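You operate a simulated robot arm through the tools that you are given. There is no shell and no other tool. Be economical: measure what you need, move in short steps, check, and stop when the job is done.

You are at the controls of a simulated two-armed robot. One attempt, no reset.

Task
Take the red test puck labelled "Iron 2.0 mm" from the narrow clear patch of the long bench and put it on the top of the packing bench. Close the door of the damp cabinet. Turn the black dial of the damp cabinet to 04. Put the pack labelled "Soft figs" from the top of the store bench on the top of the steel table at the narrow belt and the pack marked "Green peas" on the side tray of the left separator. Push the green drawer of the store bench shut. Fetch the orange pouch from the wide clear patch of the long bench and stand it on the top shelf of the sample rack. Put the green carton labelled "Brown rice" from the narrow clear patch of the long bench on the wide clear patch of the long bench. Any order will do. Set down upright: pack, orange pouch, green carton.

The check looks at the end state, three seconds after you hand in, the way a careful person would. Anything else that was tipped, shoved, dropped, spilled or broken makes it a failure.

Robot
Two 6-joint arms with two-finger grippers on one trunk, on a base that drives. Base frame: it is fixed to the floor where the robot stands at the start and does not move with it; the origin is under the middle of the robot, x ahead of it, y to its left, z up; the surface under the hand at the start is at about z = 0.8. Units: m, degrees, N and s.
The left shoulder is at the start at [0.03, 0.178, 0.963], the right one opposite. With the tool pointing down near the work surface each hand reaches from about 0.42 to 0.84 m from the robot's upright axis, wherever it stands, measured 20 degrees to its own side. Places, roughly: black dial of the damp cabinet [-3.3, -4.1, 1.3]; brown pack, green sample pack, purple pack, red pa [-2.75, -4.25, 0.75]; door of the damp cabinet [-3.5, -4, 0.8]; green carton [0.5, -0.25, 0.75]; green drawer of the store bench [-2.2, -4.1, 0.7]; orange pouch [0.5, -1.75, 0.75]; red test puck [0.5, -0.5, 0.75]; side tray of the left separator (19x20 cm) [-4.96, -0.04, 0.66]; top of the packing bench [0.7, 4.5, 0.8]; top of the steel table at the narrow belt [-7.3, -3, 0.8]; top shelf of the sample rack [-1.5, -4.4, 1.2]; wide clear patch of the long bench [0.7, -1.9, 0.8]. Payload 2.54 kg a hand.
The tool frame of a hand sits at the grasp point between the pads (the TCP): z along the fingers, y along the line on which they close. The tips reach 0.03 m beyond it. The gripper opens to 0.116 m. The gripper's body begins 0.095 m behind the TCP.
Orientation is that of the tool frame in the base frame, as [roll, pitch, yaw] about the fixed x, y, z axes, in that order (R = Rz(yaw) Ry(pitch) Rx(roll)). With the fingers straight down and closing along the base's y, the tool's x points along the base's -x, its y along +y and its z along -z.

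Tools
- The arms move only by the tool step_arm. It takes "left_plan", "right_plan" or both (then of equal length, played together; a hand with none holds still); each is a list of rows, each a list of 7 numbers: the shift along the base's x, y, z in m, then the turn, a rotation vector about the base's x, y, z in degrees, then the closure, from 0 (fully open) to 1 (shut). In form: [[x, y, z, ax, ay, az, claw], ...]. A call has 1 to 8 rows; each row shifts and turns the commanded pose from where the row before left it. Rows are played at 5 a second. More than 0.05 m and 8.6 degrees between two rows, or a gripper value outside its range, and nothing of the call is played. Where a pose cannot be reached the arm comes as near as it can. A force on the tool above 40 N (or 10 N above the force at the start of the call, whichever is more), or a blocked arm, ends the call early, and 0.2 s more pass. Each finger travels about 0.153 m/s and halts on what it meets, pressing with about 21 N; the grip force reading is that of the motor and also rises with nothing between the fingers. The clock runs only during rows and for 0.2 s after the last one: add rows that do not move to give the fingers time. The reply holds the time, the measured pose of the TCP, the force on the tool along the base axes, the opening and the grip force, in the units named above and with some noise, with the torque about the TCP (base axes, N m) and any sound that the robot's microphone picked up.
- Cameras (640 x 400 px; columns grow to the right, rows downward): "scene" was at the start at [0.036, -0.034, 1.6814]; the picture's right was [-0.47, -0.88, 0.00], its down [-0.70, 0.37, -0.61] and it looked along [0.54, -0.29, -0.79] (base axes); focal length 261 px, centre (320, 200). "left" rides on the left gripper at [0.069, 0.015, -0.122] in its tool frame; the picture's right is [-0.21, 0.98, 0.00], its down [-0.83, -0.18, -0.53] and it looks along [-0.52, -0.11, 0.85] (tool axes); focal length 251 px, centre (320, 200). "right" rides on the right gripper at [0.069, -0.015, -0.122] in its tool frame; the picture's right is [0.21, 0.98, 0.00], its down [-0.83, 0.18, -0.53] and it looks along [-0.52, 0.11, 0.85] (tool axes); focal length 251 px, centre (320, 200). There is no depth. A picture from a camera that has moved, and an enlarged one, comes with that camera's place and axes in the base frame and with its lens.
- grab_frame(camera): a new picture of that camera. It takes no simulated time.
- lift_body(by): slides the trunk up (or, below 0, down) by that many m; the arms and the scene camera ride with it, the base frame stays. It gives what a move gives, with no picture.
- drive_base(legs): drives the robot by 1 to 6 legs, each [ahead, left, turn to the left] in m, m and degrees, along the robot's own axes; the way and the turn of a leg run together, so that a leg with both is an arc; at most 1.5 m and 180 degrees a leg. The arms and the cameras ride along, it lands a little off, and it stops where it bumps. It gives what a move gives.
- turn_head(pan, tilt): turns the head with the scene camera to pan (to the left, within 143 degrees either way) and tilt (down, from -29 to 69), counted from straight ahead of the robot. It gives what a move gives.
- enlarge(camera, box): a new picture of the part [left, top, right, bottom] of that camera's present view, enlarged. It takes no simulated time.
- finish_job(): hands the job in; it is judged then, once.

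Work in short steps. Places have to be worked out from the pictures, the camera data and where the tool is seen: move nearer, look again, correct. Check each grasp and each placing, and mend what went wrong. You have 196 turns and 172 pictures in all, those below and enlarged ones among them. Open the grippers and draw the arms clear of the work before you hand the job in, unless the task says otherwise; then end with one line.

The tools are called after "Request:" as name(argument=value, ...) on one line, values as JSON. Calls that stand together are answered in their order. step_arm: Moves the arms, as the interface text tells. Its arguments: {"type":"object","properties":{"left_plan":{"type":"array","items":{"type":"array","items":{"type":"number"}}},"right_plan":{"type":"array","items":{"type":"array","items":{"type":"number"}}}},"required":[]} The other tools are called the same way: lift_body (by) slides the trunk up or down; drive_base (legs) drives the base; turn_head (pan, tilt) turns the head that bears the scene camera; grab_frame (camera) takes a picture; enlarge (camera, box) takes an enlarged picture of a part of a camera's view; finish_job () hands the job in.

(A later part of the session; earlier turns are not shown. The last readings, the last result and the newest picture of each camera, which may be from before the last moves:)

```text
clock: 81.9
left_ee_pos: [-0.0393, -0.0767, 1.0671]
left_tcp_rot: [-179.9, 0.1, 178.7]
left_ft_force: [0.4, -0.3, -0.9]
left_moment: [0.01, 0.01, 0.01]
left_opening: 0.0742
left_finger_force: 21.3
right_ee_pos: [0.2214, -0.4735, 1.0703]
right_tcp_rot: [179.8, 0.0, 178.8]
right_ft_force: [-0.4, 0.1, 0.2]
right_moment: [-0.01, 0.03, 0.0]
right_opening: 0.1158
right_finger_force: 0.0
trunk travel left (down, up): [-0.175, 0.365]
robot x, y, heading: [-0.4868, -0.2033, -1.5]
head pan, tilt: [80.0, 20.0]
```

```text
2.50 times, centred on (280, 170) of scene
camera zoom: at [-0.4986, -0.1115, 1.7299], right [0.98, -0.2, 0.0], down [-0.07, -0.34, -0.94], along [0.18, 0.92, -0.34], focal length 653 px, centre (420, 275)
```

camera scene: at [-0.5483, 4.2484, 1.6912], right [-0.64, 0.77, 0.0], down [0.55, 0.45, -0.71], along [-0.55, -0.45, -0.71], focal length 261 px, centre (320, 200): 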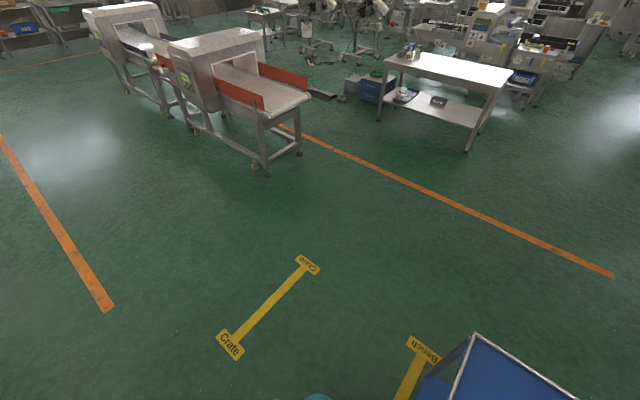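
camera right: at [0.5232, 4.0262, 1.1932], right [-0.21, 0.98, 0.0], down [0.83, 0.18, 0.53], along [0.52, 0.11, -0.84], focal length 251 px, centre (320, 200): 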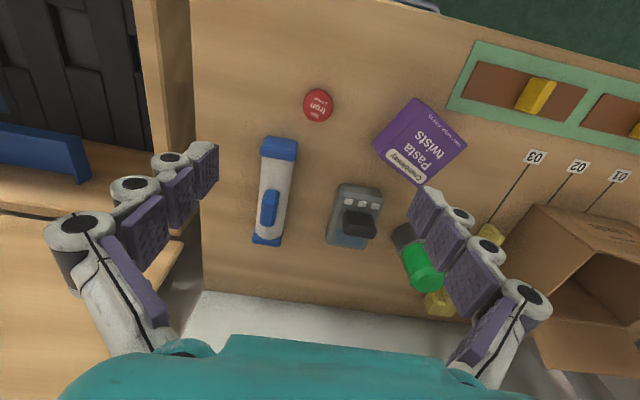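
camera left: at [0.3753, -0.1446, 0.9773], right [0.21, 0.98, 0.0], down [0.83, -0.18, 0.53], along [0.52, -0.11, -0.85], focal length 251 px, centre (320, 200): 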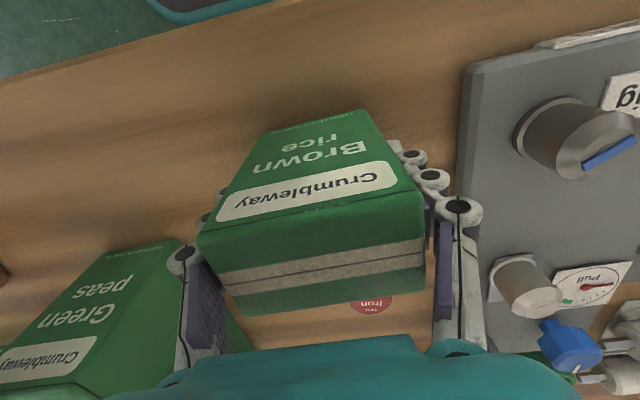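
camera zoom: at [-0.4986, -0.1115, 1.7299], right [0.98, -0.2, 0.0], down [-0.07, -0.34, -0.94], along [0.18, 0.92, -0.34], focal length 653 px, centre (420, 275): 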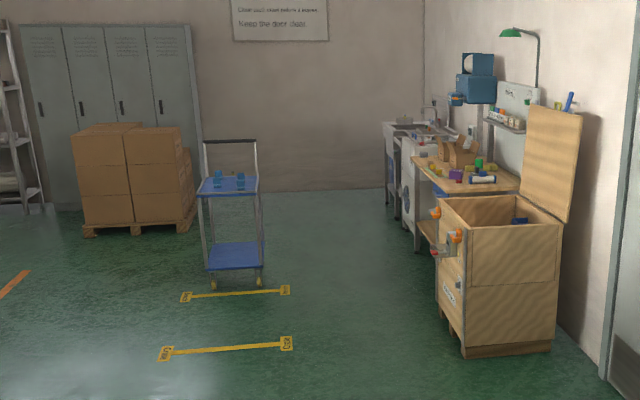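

The trolley sits relative to the tape as before, so nothing was displaced. Continue to the wide patch, correcting heading.

Request:
drive_base(legs=[[0, -1.0, 1.5], [0, -0.7, 0]])

Request:
turn_head(pan=0, tilt=38)

Request:
grab_frame(camera="scene")

```text
clock: 90.5
left_ee_pos: [-0.0492, -1.7659, 1.0663]
left_tcp_rot: [-180.0, 0.1, -179.8]
left_ft_force: [0.3, -1.1, -2.5]
left_moment: [0.02, 0.01, -0.07]
left_opening: 0.0744
left_finger_force: 21.0
right_ee_pos: [0.2223, -2.1551, 1.0707]
right_tcp_rot: [180.0, 0.0, -179.7]
right_ft_force: [-0.1, -0.7, -0.8]
right_moment: [0.01, 0.01, -0.02]
right_opening: 0.1161
right_finger_force: 0.0
trunk travel left (down, up): [-0.175, 0.365]
robot x, y, heading: [-0.4944, -1.904, 0.3]
head pan, tilt: [80.0, 20.0]
```

```text
clock: 92.1
left_ee_pos: [-0.0507, -1.7644, 1.0674]
left_tcp_rot: [180.0, 0.0, -179.7]
left_ft_force: [0.4, -0.8, -1.1]
left_moment: [0.01, -0.01, 0.02]
left_opening: 0.0746
left_finger_force: 21.2
right_ee_pos: [0.2229, -2.155, 1.0704]
right_tcp_rot: [179.8, 0.0, -179.7]
right_ft_force: [0.2, -0.6, 0.2]
right_moment: [-0.03, -0.01, -0.01]
right_opening: 0.1163
right_finger_force: 0.1
trunk travel left (down, up): [-0.175, 0.365]
robot x, y, heading: [-0.4967, -1.904, 0.3]
head pan, tilt: [0.0, 38.0]
```

```text
136 pictures are left
camera scene: at [-0.4373, -1.9036, 1.7014], right [0.01, -1.0, 0.0], down [-0.62, 0.0, -0.79], along [0.79, 0.0, -0.62], focal length 261 px, centre (320, 200)
```

scene: 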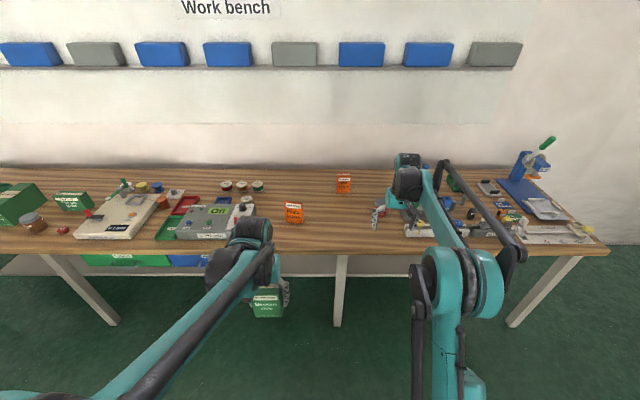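

Two orange things on the wide patch; zoom.

Request:
enlarge(camera="scene", box=[250, 160, 410, 260])

```text
4.00 times, centred on (330, 210) of scene
camera zoom: at [-0.4373, -1.9036, 1.7014], right [0.01, -1.0, 0.0], down [-0.62, 0.0, -0.79], along [0.79, 0.0, -0.62], focal length 1045 px, centre (280, 160)
```

zoom: 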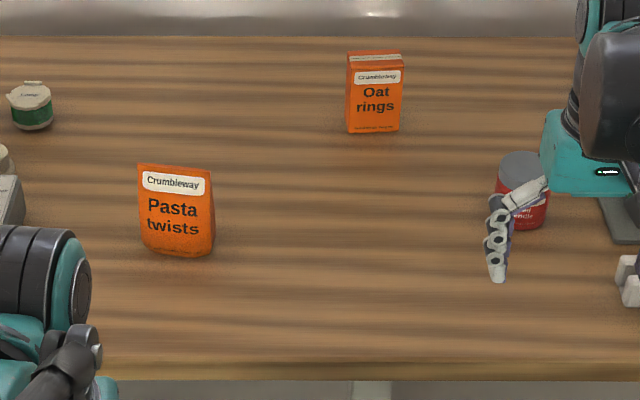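

The pouch is "Pasta twists" at about (0.522, -1.775), upright. The "Oat rings" is a carton. I drive in so left hand can place the carton near (0.56, -1.94), first retracting right hand.

Request:
step_arm(right_plan=[[-0.04, 0, 0.02, 0, 0, 0, 0], [-0.04, 0, 0.02, 0, 0, 0, 0], [-0.04, 0, 0.02, 0, 0, 0, 0], [-0.04, 0, 0.02, 0, 0, 0, 0], [-0.04, 0, 0.02, 0, 0, 0, 0]])

Request:
drive_base(legs=[[0, -0.2, 0], [0.47, 0, 0]])

Request:
grab_frame(camera="left")

Request:
grab_frame(camera="scene")

```text
clock: 93.3
left_ee_pos: [-0.0521, -1.7637, 1.0677]
left_tcp_rot: [180.0, 0.1, -179.6]
left_ft_force: [0.5, 0.0, -0.9]
left_moment: [0.01, -0.06, 0.01]
left_opening: 0.0743
left_finger_force: 20.7
right_ee_pos: [0.0178, -2.1542, 1.1719]
right_tcp_rot: [179.9, 0.1, -179.7]
right_ft_force: [-0.1, -0.1, 0.4]
right_moment: [-0.06, -0.07, -0.01]
right_opening: 0.116
right_finger_force: 0.0
trunk travel left (down, up): [-0.175, 0.365]
robot x, y, heading: [-0.4927, -1.9064, 0.2]
head pan, tilt: [0.0, 38.0]
```

```text
clock: 97.2
left_ee_pos: [0.4164, -1.9598, 1.0678]
left_tcp_rot: [179.9, 0.0, -179.6]
left_ft_force: [0.4, 0.3, -0.9]
left_moment: [-0.02, 0.05, 0.01]
left_opening: 0.0744
left_finger_force: 21.1
right_ee_pos: [0.4873, -2.3501, 1.1701]
right_tcp_rot: [179.8, 0.0, -179.8]
right_ft_force: [0.4, 0.2, 0.2]
right_moment: [0.02, 0.01, 0.01]
right_opening: 0.1158
right_finger_force: 0.0
trunk travel left (down, up): [-0.175, 0.365]
robot x, y, heading: [-0.0304, -2.0972, 0.4]
head pan, tilt: [0.0, 38.0]
```

```text
134 pictures are left
camera left: at [0.349, -1.9437, 1.1893], right [0.21, 0.98, 0.0], down [0.83, -0.18, 0.53], along [0.52, -0.11, -0.85], focal length 251 px, centre (320, 200)
```

left: 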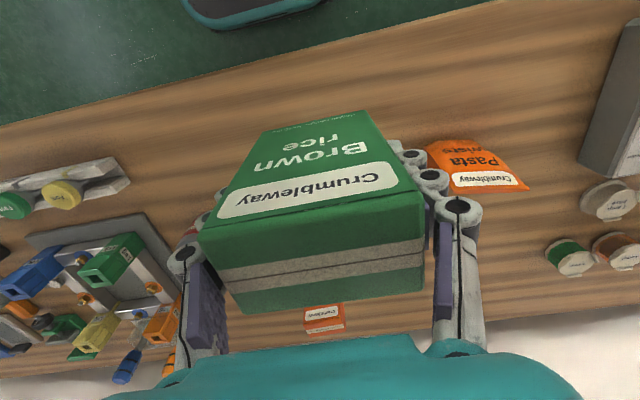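

```text
133 pictures are left
camera scene: at [0.0298, -2.0982, 1.7014], right [0.0, -1.0, 0.0], down [-0.62, 0.0, -0.79], along [0.79, 0.0, -0.62], focal length 261 px, centre (320, 200)
```

scene: 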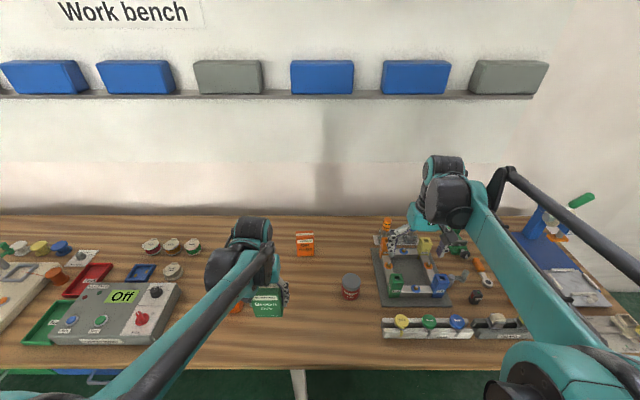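

Path is clear: put the carton at (0.555, -1.96).

Request:
step_arm(left_plan=[[0.046, 0, 0, 0, 0, 0, 1], [0.046, 0, 0, 0, 0, 0, 1], [0.046, 0, -0.01, 0, 0, 0, 1], [0, 0, -0.045, 0, 0, 0, 1], [0, 0, -0.045, 0, 0, 0, 1], [0, 0, -0.045, 0, 0, 0, 1], [0, 0, -0.045, 0, 0, 0, 1], [0, 0, -0.015, 0, 0, 0, 1]])

Request:
grab_frame(camera="left")

```text
clock: 99.0
left_ee_pos: [0.5545, -1.9595, 0.8608]
left_tcp_rot: [-180.0, -0.1, -179.7]
left_ft_force: [0.0, -0.2, -2.0]
left_moment: [-0.03, -0.01, 0.03]
left_opening: 0.0744
left_finger_force: 20.7
right_ee_pos: [0.4876, -2.3494, 1.1714]
right_tcp_rot: [179.9, -0.1, -179.7]
right_ft_force: [0.1, 0.1, -0.4]
right_moment: [-0.01, -0.04, -0.01]
right_opening: 0.1158
right_finger_force: 0.0
trunk travel left (down, up): [-0.175, 0.365]
robot x, y, heading: [-0.0275, -2.0992, 0.2]
head pan, tilt: [0.0, 38.0]
```

```text
132 pictures are left
camera left: at [0.4864, -1.9447, 0.9844], right [0.21, 0.98, 0.0], down [0.83, -0.18, 0.53], along [0.52, -0.11, -0.85], focal length 251 px, centre (320, 200)
```

left: 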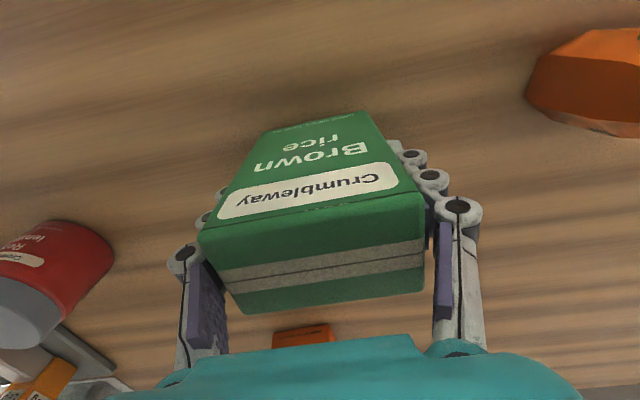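

Lower the last few mm, open, and lift.

Request:
step_arm(left_plan=[[0, 0, -0.006, 0, 0, 0, 1], [0, 0, 0, 0, 0, 0, 1], [0, 0, 0, 0, 0, 0, 0.2], [0, 0, 0, 0, 0, 0, 0], [0, 0, 0.04, 0, 0, 0, 0], [0, 0, 0.05, 0, 0, 0, 0], [0, 0, 0.05, 0, 0, 0, 0], [0, 0, 0.05, 0, 0, 0, 0]])

Request:
grab_frame(camera="left")

Request:
enlarge(camera="scene", box=[180, 220, 360, 340])

```text
clock: 100.8
left_ee_pos: [0.5541, -1.9585, 1.0468]
left_tcp_rot: [-180.0, 0.1, -179.7]
left_ft_force: [0.5, 0.0, 0.8]
left_moment: [0.02, 0.0, -0.01]
left_opening: 0.1161
left_finger_force: 0.1
right_ee_pos: [0.4869, -2.3486, 1.1714]
right_tcp_rot: [179.9, 0.1, -179.7]
right_ft_force: [-0.8, -1.4, 0.4]
right_moment: [-0.01, -0.04, 0.0]
right_opening: 0.1162
right_finger_force: 0.0
trunk travel left (down, up): [-0.175, 0.365]
robot x, y, heading: [-0.0286, -2.0985, 0.2]
head pan, tilt: [0.0, 38.0]
```

```text
131 pictures are left
camera left: at [0.4858, -1.943, 1.169], right [0.21, 0.98, 0.0], down [0.83, -0.18, 0.53], along [0.52, -0.11, -0.85], focal length 251 px, centre (320, 200)
```

left: 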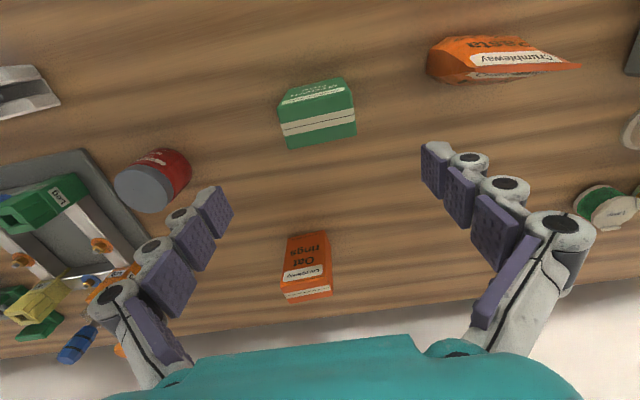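

```text
3.33 times, centred on (270, 280) of scene
camera zoom: at [0.0277, -2.0985, 1.7015], right [0.0, -1.0, 0.0], down [-0.62, 0.0, -0.79], along [0.79, 0.0, -0.62], focal length 871 px, centre (487, -67)
```

zoom: 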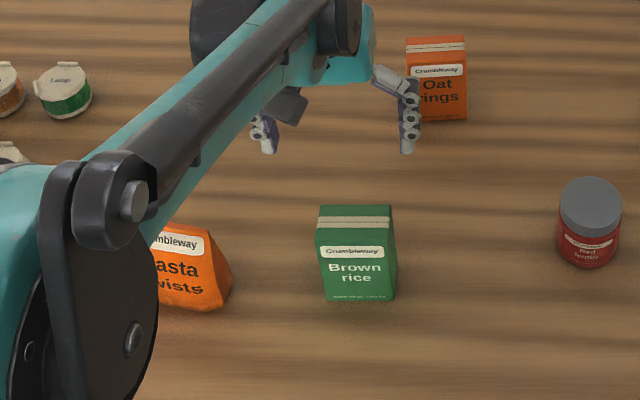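

Carton stands well. Next, the pouch: rotate the left hand to close along x while moving over the pouch.

Request:
step_arm(left_plan=[[0, 0.01, 0.02, 0, 0, -8.5, 0], [0, 0.02, 0.02, 0, 0, -8.5, 0], [0, 0.025, 0, 0, 0, -8.5, 0], [-0.005, 0.025, 0, 0, 0, -8.5, 0], [-0.005, 0.025, 0, 0, 0, -8.5, 0], [-0.005, 0.025, 0, 0, 0, -8.5, 0], [-0.005, 0.025, 0, 0, 0, -8.5, 0], [-0.005, 0.025, 0, 0, 0, -8.5, 0]])

Request:
grab_frame(camera="left")

Request:
grab_frame(camera="scene")

```text
clock: 102.7
left_ee_pos: [0.5289, -1.7793, 1.0842]
left_tcp_rot: [-180.0, 0.0, 112.2]
left_ft_force: [-0.8, 0.2, 0.0]
left_moment: [-0.01, 0.01, 0.01]
left_opening: 0.116
left_finger_force: 0.1
right_ee_pos: [0.4869, -2.3485, 1.1701]
right_tcp_rot: [179.9, 0.0, -179.7]
right_ft_force: [0.2, 0.4, 0.5]
right_moment: [-0.01, -0.02, -0.01]
right_opening: 0.1159
right_finger_force: 0.0
trunk travel left (down, up): [-0.175, 0.365]
robot x, y, heading: [-0.026, -2.0984, 0.2]
head pan, tilt: [0.0, 38.0]
```

```text
129 pictures are left
camera left: at [0.5189, -1.7083, 1.2086], right [0.99, 0.17, 0.0], down [0.14, -0.83, 0.53], along [0.09, -0.53, -0.85], focal length 251 px, centre (320, 200)
```

left: 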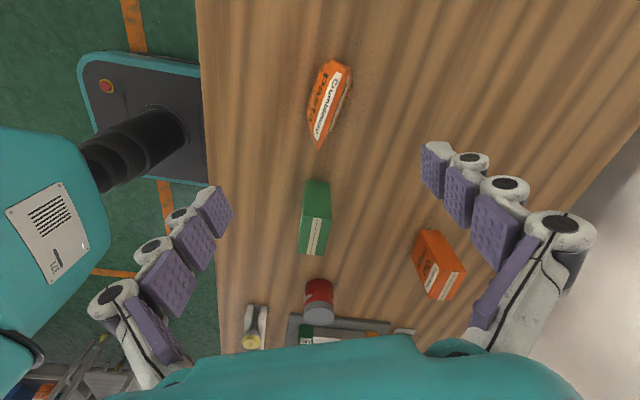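

```text
128 pictures are left
camera scene: at [0.0285, -2.0974, 1.7014], right [0.0, -1.0, 0.0], down [-0.62, 0.0, -0.79], along [0.79, 0.0, -0.62], focal length 261 px, centre (320, 200)
```

scene: 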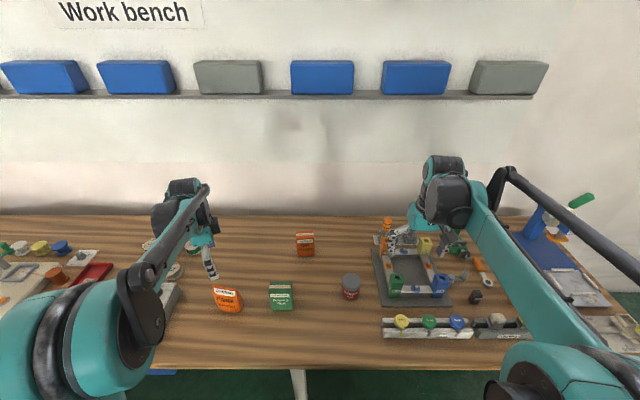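

Zoom on the pouch from above.

Request:
enlarge(camera="left", box=[272, 50, 384, 160])

Request:
enlarge(camera="scene", box=[200, 275, 264, 320])

```text
3.64 times, centred on (328, 105) of left
camera zoom: at [0.5189, -1.7083, 1.2086], right [0.99, 0.17, 0.0], down [0.14, -0.83, 0.53], along [0.09, -0.53, -0.85], focal length 914 px, centre (291, 546)
```

zoom: 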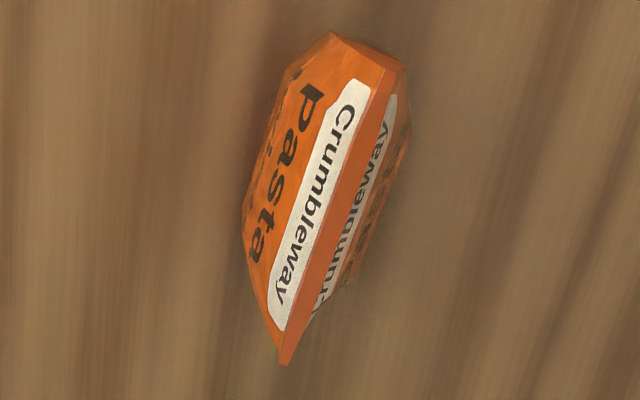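

```text
8.89 times, centred on (232, 298) of scene
camera zoom: at [0.0285, -2.0974, 1.7014], right [0.0, -1.0, 0.0], down [-0.62, 0.0, -0.79], along [0.79, 0.0, -0.62], focal length 2323 px, centre (1102, -667)
```

zoom: 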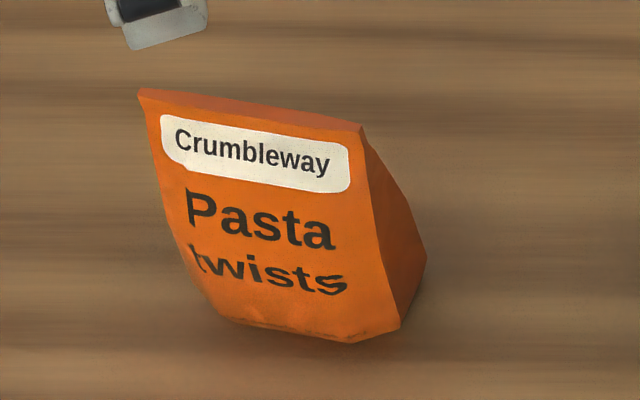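

Ridge centre ≈(0.539, -1.773), turned ~10°; required yaw ≈80°. Rotate and descend around it, gripper open.

Request:
step_arm(left_plan=[[0.003, 0.002, 0, 0, 0, -8, 0], [0.003, 0.002, 0, 0, 0, -8, 0], [0.003, 0.002, -0.02, 0, 0, -8, 0], [0.001, 0, -0.04, 0, 0, -8, 0], [0, 0, -0.04, 0, 0, 0, 0], [0, 0, -0.04, 0, 0, 0, 0], [0, 0, -0.04, 0, 0, 0, 0], [0, 0, -0.036, 0, 0, 0, 0]])

Request:
grab_frame(camera="left")

```text
clock: 104.5
left_ee_pos: [0.5398, -1.7728, 0.8681]
left_tcp_rot: [-179.9, 0.0, 80.2]
left_ft_force: [0.2, -0.7, -0.4]
left_moment: [0.03, 0.03, 0.0]
left_opening: 0.116
left_finger_force: 0.0
right_ee_pos: [0.4884, -2.3499, 1.1701]
right_tcp_rot: [180.0, 0.1, -179.7]
right_ft_force: [1.5, 0.0, -0.7]
right_moment: [-0.01, 0.03, -0.03]
right_opening: 0.1164
right_finger_force: 0.2
trunk travel left (down, up): [-0.175, 0.365]
robot x, y, heading: [-0.0277, -2.0995, 0.3]
head pan, tilt: [0.0, 38.0]
```

```text
125 pictures are left
camera left: at [0.5684, -1.707, 0.9911], right [0.93, -0.38, 0.0], down [-0.32, -0.78, 0.53], along [-0.2, -0.49, -0.85], focal length 251 px, centre (320, 200)
```

left: 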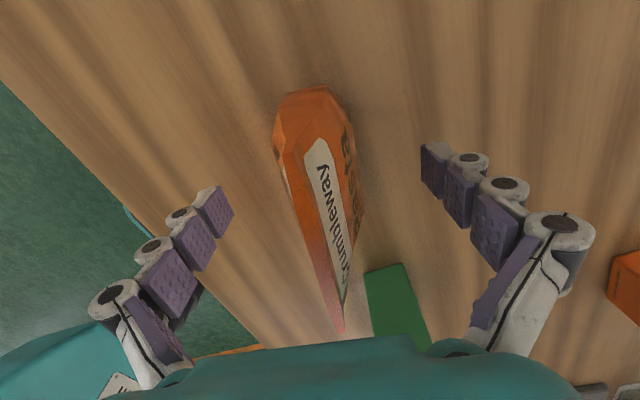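

Nicely between the fingers. Close and wait.

Request:
step_arm(left_plan=[[0, 0, 0, 0, 0, 0, 0.3], [0, 0, 0, 0, 0, 0, 0.5], [0, 0, 0, 0, 0, 0, 0.7], [0, 0, 0, 0, 0, 0, 0.9], [0, 0, 0, 0, 0, 0, 1], [0, 0, 0, 0, 0, 0, 1], [0, 0, 0.01, 0, 0, 0, 1], [0, 0, 0.02, 0, 0, 0, 1]])

Request:
grab_frame(camera="left")

```text
clock: 106.2
left_ee_pos: [0.5391, -1.7743, 0.8997]
left_tcp_rot: [-180.0, 0.0, 80.3]
left_ft_force: [-0.5, 0.0, -1.8]
left_moment: [0.0, -0.01, -0.01]
left_opening: 0.0462
left_finger_force: 20.8
right_ee_pos: [0.4869, -2.3511, 1.1716]
right_tcp_rot: [180.0, 0.0, -179.7]
right_ft_force: [-0.5, -0.3, -0.4]
right_moment: [0.0, 0.0, 0.03]
right_opening: 0.1162
right_finger_force: 0.1
trunk travel left (down, up): [-0.175, 0.365]
robot x, y, heading: [-0.0278, -2.101, 0.2]
head pan, tilt: [0.0, 38.0]
```

```text
124 pictures are left
camera left: at [0.5669, -1.7075, 1.0225], right [0.93, -0.38, 0.0], down [-0.32, -0.78, 0.53], along [-0.2, -0.49, -0.85], focal length 251 px, centre (320, 200)
```

left: 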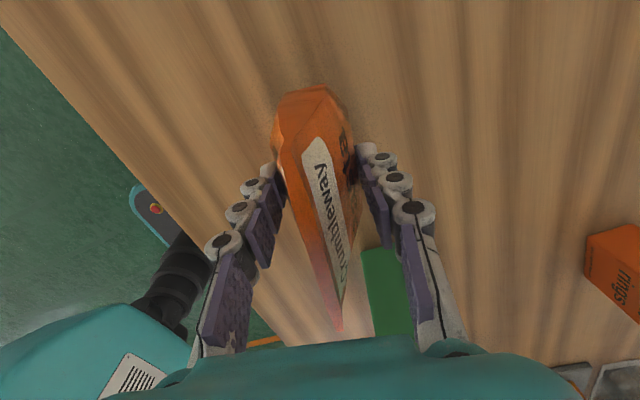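

Pouch held. Lift it and back off, then look toward the rack side.

Request:
step_arm(left_plan=[[0, 0, 0.04, 0, 0, 0, 1], [0, 0, 0.05, 0, 0, 0, 1], [0, 0, 0.05, 0, 0, 0, 1], [0, 0, 0.05, 0, 0, 0, 1], [-0.03, 0, 0.03, 0, 0, 0, 1], [-0.04, 0, 0, 0, 0, 0, 1], [-0.04, 0, 0, 0, 0, 0, 1]])

Request:
drive_base(legs=[[-0.6, 0, 0]])

Request:
turn_head(pan=-110, tilt=25)

Request:
grab_frame(camera="scene")

```text
clock: 107.8
left_ee_pos: [0.429, -1.7709, 1.1199]
left_tcp_rot: [179.9, 0.0, 80.1]
left_ft_force: [-0.5, -0.2, -2.4]
left_moment: [-0.04, -0.07, 0.02]
left_opening: 0.0466
left_finger_force: 20.2
right_ee_pos: [0.4861, -2.3496, 1.1719]
right_tcp_rot: [179.9, 0.1, -179.7]
right_ft_force: [0.7, 0.2, -0.1]
right_moment: [0.0, -0.03, 0.0]
right_opening: 0.1159
right_finger_force: 0.0
trunk travel left (down, up): [-0.175, 0.365]
robot x, y, heading: [-0.0309, -2.0949, 0.1]
head pan, tilt: [0.0, 38.0]
```

```text
clock: 111.2
left_ee_pos: [-0.1729, -1.7736, 1.1196]
left_tcp_rot: [180.0, 0.0, 80.6]
left_ft_force: [-0.3, 0.0, -0.5]
left_moment: [-0.03, -0.02, 0.0]
left_opening: 0.0467
left_finger_force: 20.9
right_ee_pos: [-0.1118, -2.3506, 1.1704]
right_tcp_rot: [179.8, -0.1, -179.4]
right_ft_force: [-0.6, 0.0, 0.3]
right_moment: [0.03, -0.03, 0.0]
right_opening: 0.116
right_finger_force: 0.0
trunk travel left (down, up): [-0.175, 0.365]
robot x, y, heading: [-0.6267, -2.1024, 0.5]
head pan, tilt: [0.0, 38.0]
```

```text
clock: 113.1
left_ee_pos: [-0.1723, -1.773, 1.1186]
left_tcp_rot: [180.0, 0.1, 80.6]
left_ft_force: [0.7, -0.5, -1.5]
left_moment: [-0.03, 0.0, -0.03]
left_opening: 0.0464
left_finger_force: 21.0
right_ee_pos: [-0.1101, -2.3517, 1.1706]
right_tcp_rot: [180.0, -0.1, -179.3]
right_ft_force: [0.7, 0.3, -0.1]
right_moment: [0.02, 0.01, -0.02]
right_opening: 0.1159
right_finger_force: 0.1
trunk travel left (down, up): [-0.175, 0.365]
robot x, y, heading: [-0.6272, -2.1055, 0.7]
head pan, tilt: [-110.0, 25.0]
```

```text
123 pictures are left
camera scene: at [-0.688, -2.1897, 1.7218], right [-0.94, 0.33, 0.0], down [0.14, 0.4, -0.91], along [-0.3, -0.85, -0.42], focal length 261 px, centre (320, 200)
```

scene: 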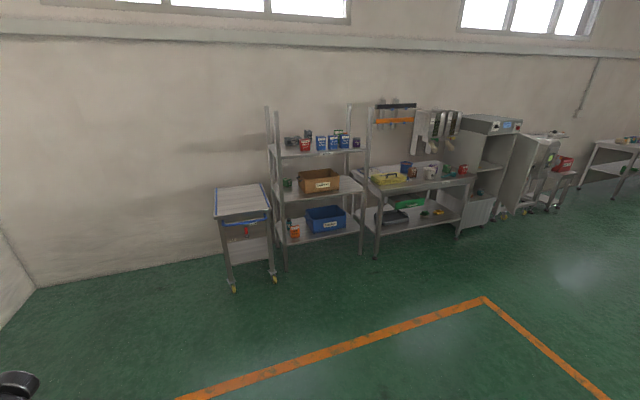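

The rack stands at x -1.87..-1.05, front y≈-4.2. Turn right 90°, drive to about (-1.5, -3.3), raise the trunk, and look.

Request:
drive_base(legs=[[0, 0, -90.5], [0, -0.87, 0], [1.1, 0, 0]])

Request:
lift_body(by=0.34)

Request:
turn_head(pan=0, tilt=35)

Request:
grab_frame(camera="scene")

```text
clock: 126.7
left_ee_pos: [-1.1288, -3.6647, 1.1188]
left_tcp_rot: [-179.9, 0.1, -8.6]
left_ft_force: [-0.1, -0.6, -2.3]
left_moment: [0.01, 0.0, -0.02]
left_opening: 0.0464
left_finger_force: 20.7
right_ee_pos: [-1.7043, -3.7343, 1.1701]
right_tcp_rot: [179.9, 0.1, 91.3]
right_ft_force: [0.1, -0.1, 0.2]
right_moment: [0.0, 0.03, -0.02]
right_opening: 0.116
right_finger_force: 0.0
trunk travel left (down, up): [-0.175, 0.365]
robot x, y, heading: [-1.4663, -3.2155, -88.7]
head pan, tilt: [-110.0, 25.0]
```

```text
clock: 130.0
left_ee_pos: [-1.1296, -3.6646, 1.4574]
left_tcp_rot: [-180.0, -0.1, -8.7]
left_ft_force: [-0.1, -0.4, -1.4]
left_moment: [0.01, 0.0, -0.01]
left_opening: 0.0468
left_finger_force: 20.4
right_ee_pos: [-1.7055, -3.7331, 1.5102]
right_tcp_rot: [179.9, 0.0, 91.3]
right_ft_force: [0.3, -0.1, 0.0]
right_moment: [0.01, 0.02, 0.06]
right_opening: 0.1158
right_finger_force: 0.1
trunk travel left (down, up): [-0.515, 0.025]
robot x, y, heading: [-1.4662, -3.2095, -88.9]
head pan, tilt: [-110.0, 25.0]
```

```text
clock: 131.9
left_ee_pos: [-1.1285, -3.6632, 1.4594]
left_tcp_rot: [-180.0, 0.0, -8.7]
left_ft_force: [0.4, -0.3, -2.6]
left_moment: [0.05, -0.05, 0.02]
left_opening: 0.0465
left_finger_force: 20.5
right_ee_pos: [-1.7055, -3.7333, 1.5098]
right_tcp_rot: [179.9, 0.1, 91.4]
right_ft_force: [0.3, 0.4, 0.9]
right_moment: [0.06, 0.02, 0.0]
right_opening: 0.1163
right_finger_force: 0.0
trunk travel left (down, up): [-0.515, 0.025]
robot x, y, heading: [-1.4642, -3.2119, -88.7]
head pan, tilt: [0.0, 35.0]
```

```text
122 pictures are left
camera scene: at [-1.4646, -3.2704, 2.046], right [-1.0, -0.02, 0.0], down [-0.01, 0.57, -0.82], along [0.02, -0.82, -0.57], focal length 261 px, centre (320, 200)
```

scene: 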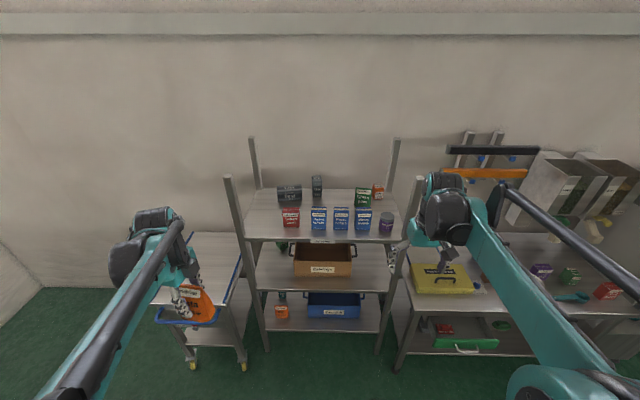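

Zoom on the top shelf for a free place.

Request:
enlarge(camera="scene", box=[224, 150, 424, 250])

```text
3.20 times, centred on (324, 200) of scene
camera zoom: at [-1.4646, -3.2704, 2.046], right [-1.0, -0.02, 0.0], down [-0.01, 0.57, -0.82], along [0.02, -0.82, -0.57], focal length 836 px, centre (307, 200)
```

zoom: 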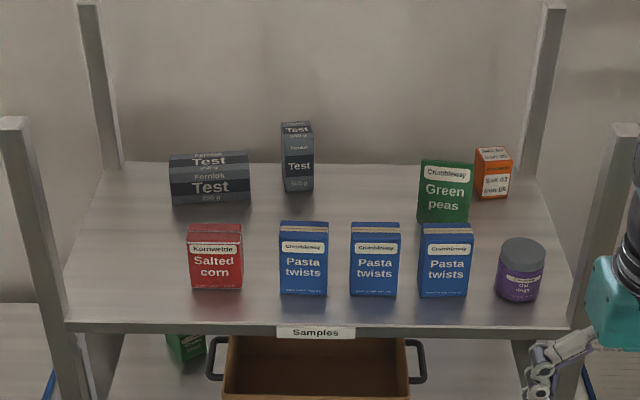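

A free place is at front-left of the shelf, about x=-1.18, y=-4.31 (between post and red pack). First shift the left hand in and pull the right hand back, then advance.

Request:
step_arm(left_plan=[[-0.025, 0, 0.01, 0, 0, 0, 1], [-0.025, 0, 0.01, 0, 0, 0, 1], [0, 0, 0, 0, 0, 0, 1]], right_plan=[[0, 0.045, 0, 0, 0, 0, 0], [0, 0.045, 0, 0, 0, 0, 0], [0, 0.03, 0, 0, 0, 0, 0]])

Request:
drive_base(legs=[[0.38, 0, -1.3]])

Request:
grab_frame(camera="scene")

Request:
grab_frame(camera="left")

```text
clock: 132.7
left_ee_pos: [-1.1769, -3.665, 1.4792]
left_tcp_rot: [-180.0, 0.1, -8.7]
left_ft_force: [0.3, -0.5, -2.2]
left_moment: [0.02, 0.04, -0.01]
left_opening: 0.0467
left_finger_force: 20.8
right_ee_pos: [-1.7051, -3.6132, 1.5106]
right_tcp_rot: [179.8, 0.0, 91.4]
right_ft_force: [0.4, -0.3, -0.6]
right_moment: [0.0, 0.04, 0.01]
right_opening: 0.116
right_finger_force: 0.1
trunk travel left (down, up): [-0.515, 0.025]
robot x, y, heading: [-1.4653, -3.2127, -88.4]
head pan, tilt: [0.0, 35.0]
```

```text
clock: 135.1
left_ee_pos: [-1.1844, -4.0487, 1.479]
left_tcp_rot: [-180.0, 0.0, -10.1]
left_ft_force: [0.4, -0.6, -1.5]
left_moment: [0.01, 0.04, -0.01]
left_opening: 0.0465
left_finger_force: 20.9
right_ee_pos: [-1.7113, -3.9839, 1.5105]
right_tcp_rot: [179.9, 0.2, 90.0]
right_ft_force: [0.6, -0.3, 1.2]
right_moment: [0.01, 0.0, -0.03]
right_opening: 0.1159
right_finger_force: 0.1
trunk travel left (down, up): [-0.515, 0.025]
robot x, y, heading: [-1.4593, -3.5873, -89.9]
head pan, tilt: [0.0, 35.0]
```

```text
120 pictures are left
camera scene: at [-1.4613, -3.6464, 2.046], right [-1.0, 0.0, 0.0], down [0.0, 0.57, -0.82], along [0.0, -0.82, -0.57], focal length 261 px, centre (320, 200)
```

scene: 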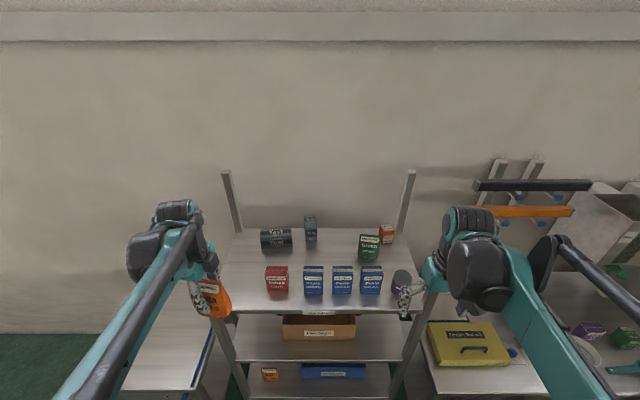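

```text
119 pictures are left
camera left: at [-1.1179, -4.0737, 1.6022], right [-0.38, -0.92, 0.0], down [-0.78, 0.32, 0.53], along [-0.49, 0.2, -0.85], focal length 251 px, centre (320, 200)
```

left: 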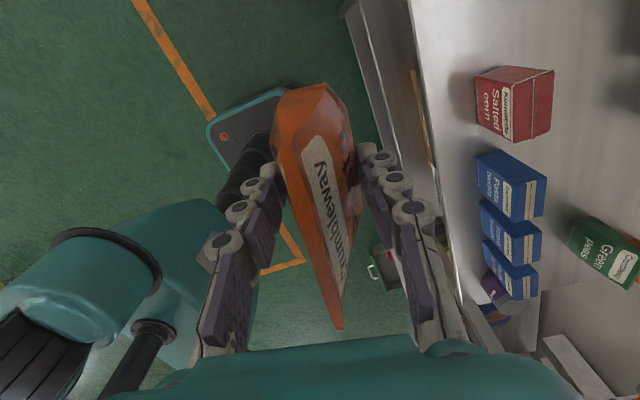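

The left forearm would come too near the front-left post there; the middle-back gap is safer. Zoom to measure it.

Request:
enlarge(camera="scene", box=[230, 200, 430, 320])

```text
3.20 times, centred on (330, 260) of scene
camera zoom: at [-1.4613, -3.6464, 2.046], right [-1.0, 0.0, 0.0], down [0.0, 0.57, -0.82], along [0.0, -0.82, -0.57], focal length 836 px, centre (288, 8)
```

zoom: 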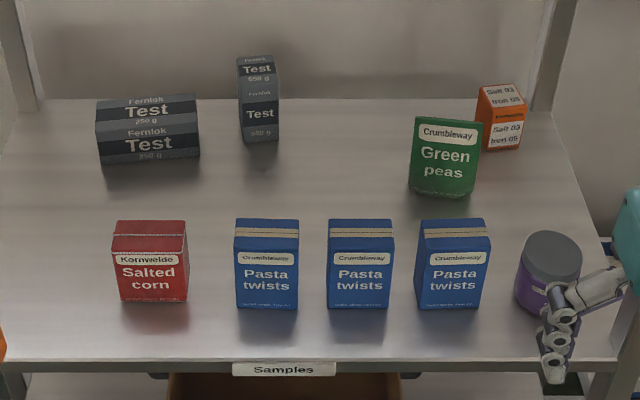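

Free region x -1.62..-1.45, y -4.29..-4.5; target (-1.535, -4.40). Raise/retract right hand, then strafe right 0.29 and go ahead 0.2.

Request:
step_arm(right_plan=[[0, 0.03, 0.03, 0, 0, 0, 0], [0, 0.03, 0.03, 0, 0, 0, 0], [0, 0.03, 0.03, 0, 0, 0, 0], [0, 0.01, 0.01, 0, 0, 0, 0]])

Request:
drive_base(legs=[[0, -0.29, 0], [0.2, 0, 0]])

Request:
grab_frame(camera="scene")

Request:
grab_frame(camera="left")

```text
clock: 136.1
left_ee_pos: [-1.1836, -4.0481, 1.4795]
left_tcp_rot: [180.0, 0.0, -9.9]
left_ft_force: [0.3, 0.6, -1.2]
left_moment: [-0.04, -0.02, 0.03]
left_opening: 0.0466
left_finger_force: 20.9
right_ee_pos: [-1.7102, -3.8832, 1.6112]
right_tcp_rot: [179.9, 0.1, 90.0]
right_ft_force: [0.5, -0.3, 1.2]
right_moment: [-0.02, 0.01, -0.02]
right_opening: 0.116
right_finger_force: 0.1
trunk travel left (down, up): [-0.515, 0.025]
robot x, y, heading: [-1.4599, -3.5918, -90.1]
head pan, tilt: [0.0, 35.0]
```

```text
clock: 139.3
left_ee_pos: [-1.4741, -4.2461, 1.4799]
left_tcp_rot: [180.0, 0.0, -10.0]
left_ft_force: [0.0, 0.5, -1.9]
left_moment: [-0.03, 0.04, 0.01]
left_opening: 0.0467
left_finger_force: 20.7
right_ee_pos: [-2.0, -4.0829, 1.6114]
right_tcp_rot: [180.0, 0.1, 90.2]
right_ft_force: [0.2, 0.8, 0.3]
right_moment: [-0.05, 0.01, -0.02]
right_opening: 0.1159
right_finger_force: 0.1
trunk travel left (down, up): [-0.515, 0.025]
robot x, y, heading: [-1.7485, -3.7921, -90.0]
head pan, tilt: [0.0, 35.0]
```

```text
117 pictures are left
camera scene: at [-1.7505, -3.8452, 2.0461], right [-1.0, 0.0, 0.0], down [0.0, 0.57, -0.82], along [0.0, -0.82, -0.57], focal length 261 px, centre (320, 200)
```

scene: 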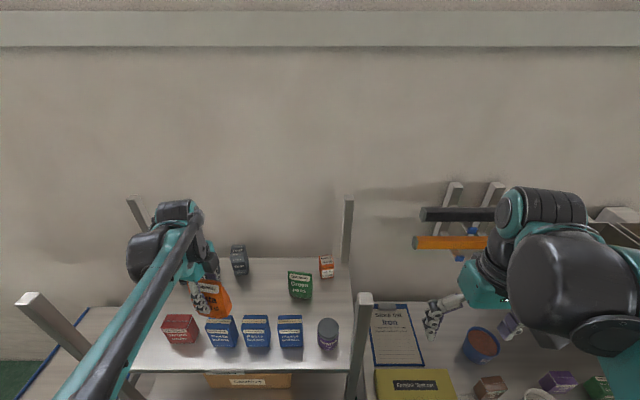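

```text
116 pictures are left
camera left: at [-1.4066, -4.2723, 1.6026], right [-0.38, -0.93, 0.0], down [-0.78, 0.32, 0.53], along [-0.49, 0.2, -0.85], focal length 251 px, centre (320, 200)
```

left: 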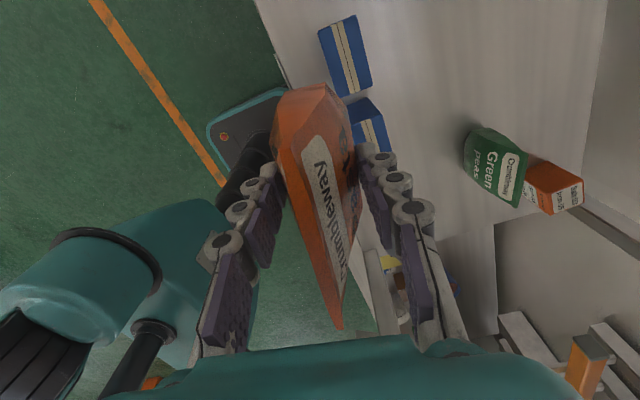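

Clear. Move hand over the gap and lower partly.

Request:
step_arm(left_plan=[[-0.016, -0.039, 0, 0, 0, 0, 1], [-0.015, -0.039, 0, 0, 0, 0, 1], [-0.015, -0.039, 0, 0, 0, 0, 1], [-0.015, -0.038, 0, 0, 0, 0, 1], [0, 0, -0.04, 0, 0, 0, 1], [0, 0, -0.04, 0, 0, 0, 1], [0, 0, -0.04, 0, 0, 0, 1], [0, 0, 0, 0, 0, 0, 1]])

Request:
grab_frame(camera="scene")

Request:
grab_frame(camera="left")

```text
clock: 141.1
left_ee_pos: [-1.5341, -4.4025, 1.3597]
left_tcp_rot: [-179.9, 0.0, -9.9]
left_ft_force: [-0.7, 0.0, -2.2]
left_moment: [-0.05, 0.0, 0.01]
left_opening: 0.0463
left_finger_force: 20.8
right_ee_pos: [-1.9987, -4.0841, 1.6116]
right_tcp_rot: [179.9, 0.0, 90.2]
right_ft_force: [-0.9, 0.4, -0.4]
right_moment: [-0.01, 0.0, -0.01]
right_opening: 0.1162
right_finger_force: 0.0
trunk travel left (down, up): [-0.515, 0.025]
robot x, y, heading: [-1.7513, -3.7911, -89.9]
head pan, tilt: [0.0, 35.0]
```

```text
115 pictures are left
camera scene: at [-1.7506, -3.8471, 2.0461], right [-1.0, 0.0, 0.0], down [0.0, 0.57, -0.82], along [0.0, -0.82, -0.57], focal length 261 px, centre (320, 200)
```

scene: 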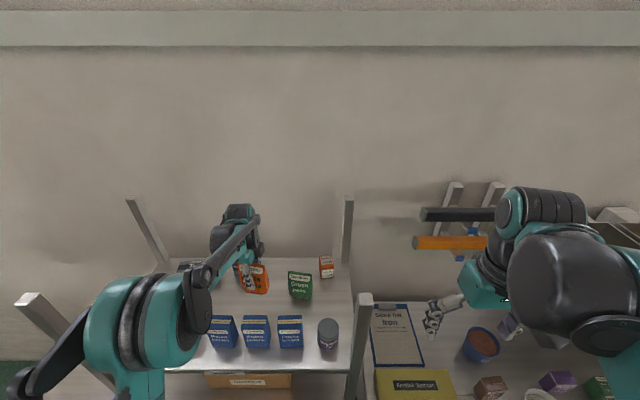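

```text
114 pictures are left
camera left: at [-1.468, -4.4289, 1.4826], right [-0.38, -0.93, 0.0], down [-0.78, 0.32, 0.53], along [-0.49, 0.2, -0.85], focal length 251 px, centre (320, 200)
```

left: 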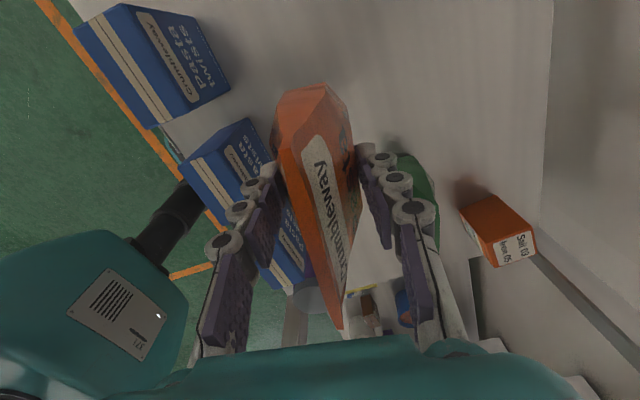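

Lower further in small steps, watching the force.

Request:
step_arm(left_plan=[[0, 0, -0.025, 0, 0, 0, 1], [0, 0, -0.025, 0, 0, 0, 1], [0, 0, -0.015, 0, 0, 0, 1], [0, 0, -0.01, 0, 0, 0, 1], [0, 0, 0, 0, 0, 0, 1]])

Request:
grab_frame(camera="left")

Request:
enlarge(camera="scene", box=[160, 200, 360, 320])

```text
clock: 142.3
left_ee_pos: [-1.5342, -4.4025, 1.2841]
left_tcp_rot: [-180.0, 0.0, -9.8]
left_ft_force: [-0.2, -0.3, -1.1]
left_moment: [0.0, 0.03, 0.0]
left_opening: 0.0468
left_finger_force: 20.5
right_ee_pos: [-1.9997, -4.0848, 1.6118]
right_tcp_rot: [180.0, 0.0, 90.3]
right_ft_force: [-0.6, 0.5, 0.7]
right_moment: [0.0, -0.03, -0.03]
right_opening: 0.1161
right_finger_force: 0.1
trunk travel left (down, up): [-0.515, 0.025]
robot x, y, heading: [-1.7471, -3.7924, -90.1]
head pan, tilt: [0.0, 35.0]
```

```text
113 pictures are left
camera left: at [-1.4678, -4.4287, 1.4073], right [-0.38, -0.93, 0.0], down [-0.78, 0.32, 0.53], along [-0.49, 0.2, -0.85], focal length 251 px, centre (320, 200)
```

left: 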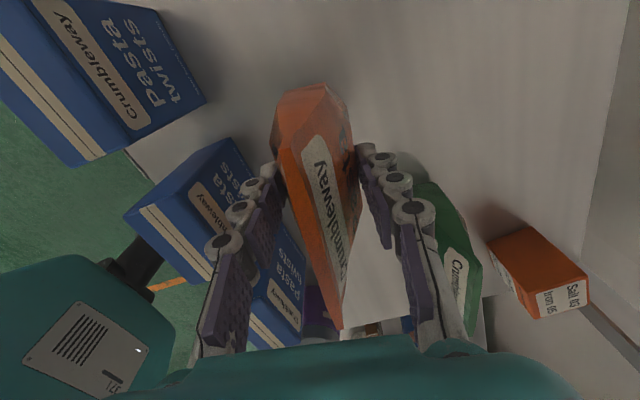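

```text
3.20 times, centred on (260, 260) of scene
camera zoom: at [-1.7508, -3.848, 2.046], right [-1.0, 0.0, 0.0], down [0.0, 0.57, -0.82], along [0.0, -0.82, -0.57], focal length 836 px, centre (512, 8)
```

zoom: 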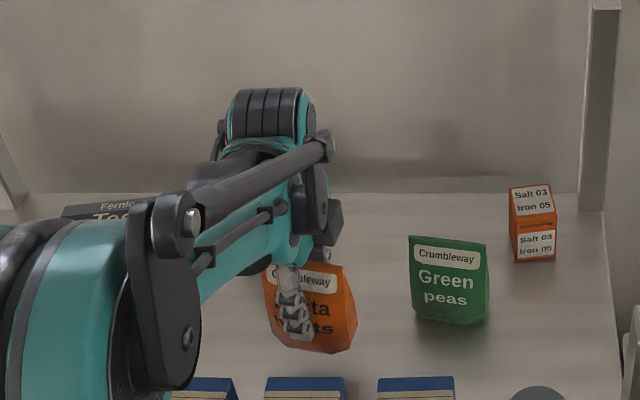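

Lower in 4 mm steps to contact.

Request:
step_arm(left_plan=[[0, 0, -0.006, 0, 0, 0, 1], [0, 0, -0.005, 0, 0, 0, 1], [0, 0, -0.003, 0, 0, 0, 1], [0, 0, 0, 0, 0, 0, 1]])

```text
clock: 143.3
left_ee_pos: [-1.5353, -4.4034, 1.2688]
left_tcp_rot: [-180.0, 0.0, -9.9]
left_ft_force: [0.3, -0.4, -1.7]
left_moment: [-0.01, 0.01, 0.02]
left_opening: 0.0463
left_finger_force: 20.8
right_ee_pos: [-1.9998, -4.085, 1.6104]
right_tcp_rot: [180.0, -0.1, 90.3]
right_ft_force: [-0.6, 0.0, -1.1]
right_moment: [0.01, 0.0, 0.02]
right_opening: 0.1157
right_finger_force: 0.0
trunk travel left (down, up): [-0.515, 0.025]
robot x, y, heading: [-1.7519, -3.7878, -89.7]
head pan, tilt: [0.0, 35.0]
```

No contact yet; keep going in 4 mm rows.

Request:
step_arm(left_plan=[[0, 0, -0.004, 0, 0, 0, 1], [0, 0, -0.004, 0, 0, 0, 1], [0, 0, -0.004, 0, 0, 0, 1], [0, 0, 0, 0, 0, 0, 1]])

```text
clock: 144.3
left_ee_pos: [-1.534, -4.403, 1.2572]
left_tcp_rot: [180.0, 0.0, -9.9]
left_ft_force: [0.2, -0.6, -2.1]
left_moment: [0.0, 0.01, 0.03]
left_opening: 0.0467
left_finger_force: 21.0
right_ee_pos: [-2.0009, -4.0859, 1.6119]
right_tcp_rot: [179.9, 0.1, 90.2]
right_ft_force: [0.6, -0.2, 0.3]
right_moment: [0.01, -0.03, 0.01]
right_opening: 0.116
right_finger_force: 0.0
trunk travel left (down, up): [-0.515, 0.025]
robot x, y, heading: [-1.7531, -3.7912, -89.9]
head pan, tilt: [0.0, 35.0]
```

Request:
step_arm(left_plan=[[0, 0, -0.004, 0, 0, 0, 1], [0, 0, -0.004, 0, 0, 0, 1], [0, 0, -0.004, 0, 0, 0, 1], [0, 0, -0.004, 0, 0, 0, 1], [0, 0, 0, 0, 0, 0, 1]])

Request:
enlarge(camera="scene", box=[160, 200, 360, 320])

```text
clock: 145.5
left_ee_pos: [-1.5349, -4.403, 1.2419]
left_tcp_rot: [179.9, 0.1, -9.9]
left_ft_force: [-0.4, 0.0, -1.2]
left_moment: [-0.01, -0.01, 0.02]
left_opening: 0.0466
left_finger_force: 21.0
right_ee_pos: [-1.9988, -4.0852, 1.6114]
right_tcp_rot: [179.8, -0.1, 90.3]
right_ft_force: [0.4, -0.4, 0.6]
right_moment: [-0.03, -0.01, 0.03]
right_opening: 0.116
right_finger_force: 0.1
trunk travel left (down, up): [-0.515, 0.025]
robot x, y, heading: [-1.7494, -3.7921, -90.0]
head pan, tilt: [0.0, 35.0]
```

```text
3.20 times, centred on (260, 260) of scene
camera zoom: at [-1.7509, -3.8483, 2.046], right [-1.0, 0.0, 0.0], down [0.0, 0.57, -0.82], along [0.0, -0.82, -0.57], focal length 836 px, centre (512, 8)
```

zoom: 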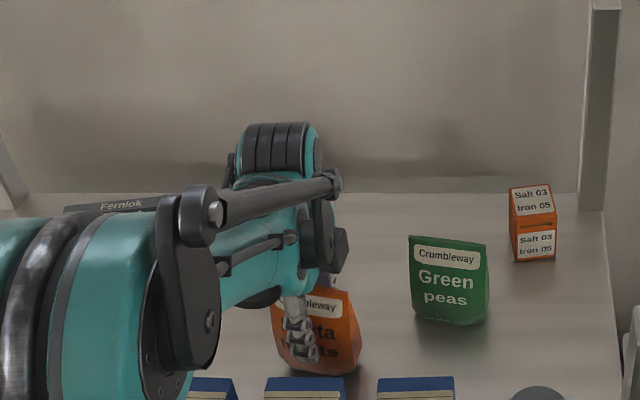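

Shadow shows a small gap; continue down.

Request:
step_arm(left_plan=[[0, 0, -0.004, 0, 0, 0, 1], [0, 0, -0.004, 0, 0, 0, 1], [0, 0, -0.004, 0, 0, 0, 1], [0, 0, -0.004, 0, 0, 0, 1], [0, 0, -0.003, 0, 0, 0, 1]])

Request:
enlarge(camera="scene", box=[160, 200, 360, 320])

```text
clock: 146.7
left_ee_pos: [-1.534, -4.4019, 1.2241]
left_tcp_rot: [179.8, 0.1, -9.8]
left_ft_force: [-0.5, -1.6, 20.0]
left_moment: [-0.04, 0.08, -0.02]
left_opening: 0.0475
left_finger_force: 21.3
right_ee_pos: [-2.0004, -4.083, 1.6113]
right_tcp_rot: [179.9, 0.2, 90.2]
right_ft_force: [0.9, -0.1, -0.1]
right_moment: [0.02, 0.02, 0.01]
right_opening: 0.1162
right_finger_force: 0.2
trunk travel left (down, up): [-0.515, 0.025]
robot x, y, heading: [-1.7527, -3.7934, -90.1]
head pan, tilt: [0.0, 35.0]
```

```text
3.20 times, centred on (260, 260) of scene
camera zoom: at [-1.7519, -3.8458, 2.0462], right [-1.0, 0.0, 0.0], down [0.0, 0.57, -0.82], along [0.0, -0.82, -0.57], focal length 836 px, centre (512, 8)
```

zoom: 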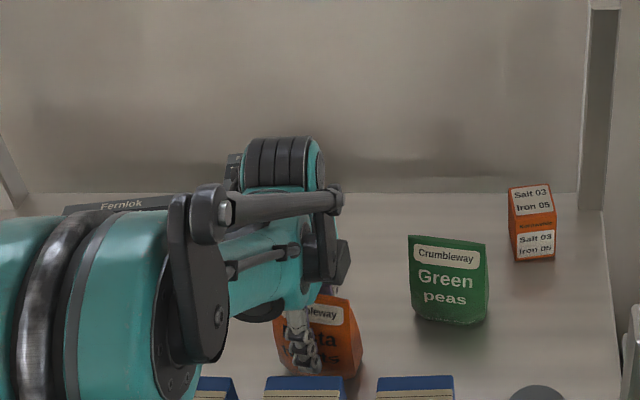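

Contact (20 N): shelf is at ≈1.156. Open part-way and lift straight up.

Request:
step_arm(left_plan=[[0, 0, 0.002, 0, 0, 0, 0.8], [0, 0, 0, 0, 0, 0, 0.4], [0, 0, 0, 0, 0, 0, 0.25], [0, 0, 0.02, 0, 0, 0, 0.25], [0, 0, 0.04, 0, 0, 0, 0.25], [0, 0, 0.05, 0, 0, 0, 0.25], [0, 0, 0.05, 0, 0, 0, 0.25], [0, 0, 0.05, 0, 0, 0, 0.25]])

Request:
grab_frame(camera="left")

```text
clock: 148.5
left_ee_pos: [-1.5373, -4.4032, 1.436]
left_tcp_rot: [179.9, 0.0, -9.9]
left_ft_force: [-0.6, 0.3, 0.5]
left_moment: [0.01, -0.01, 0.01]
left_opening: 0.087
left_finger_force: 0.1
right_ee_pos: [-2.0011, -4.083, 1.6102]
right_tcp_rot: [180.0, 0.1, 90.2]
right_ft_force: [-0.5, -0.7, 0.8]
right_moment: [-0.02, -0.01, 0.0]
right_opening: 0.1158
right_finger_force: 0.1
trunk travel left (down, up): [-0.515, 0.025]
robot x, y, heading: [-1.7486, -3.7928, -89.9]
head pan, tilt: [0.0, 35.0]
```

```text
109 pictures are left
camera left: at [-1.4701, -4.4284, 1.5589], right [-0.38, -0.93, 0.0], down [-0.78, 0.32, 0.53], along [-0.49, 0.2, -0.85], focal length 251 px, centre (320, 200)
```

left: 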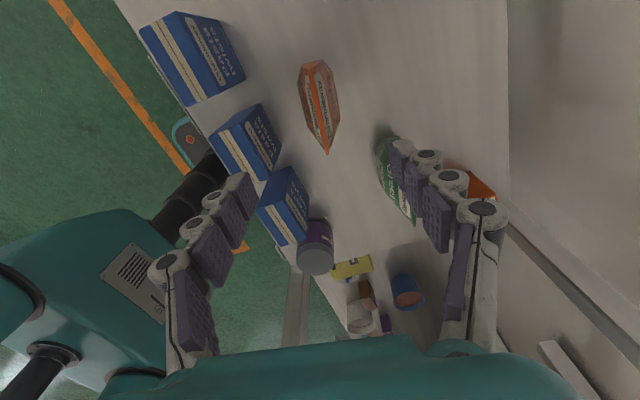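

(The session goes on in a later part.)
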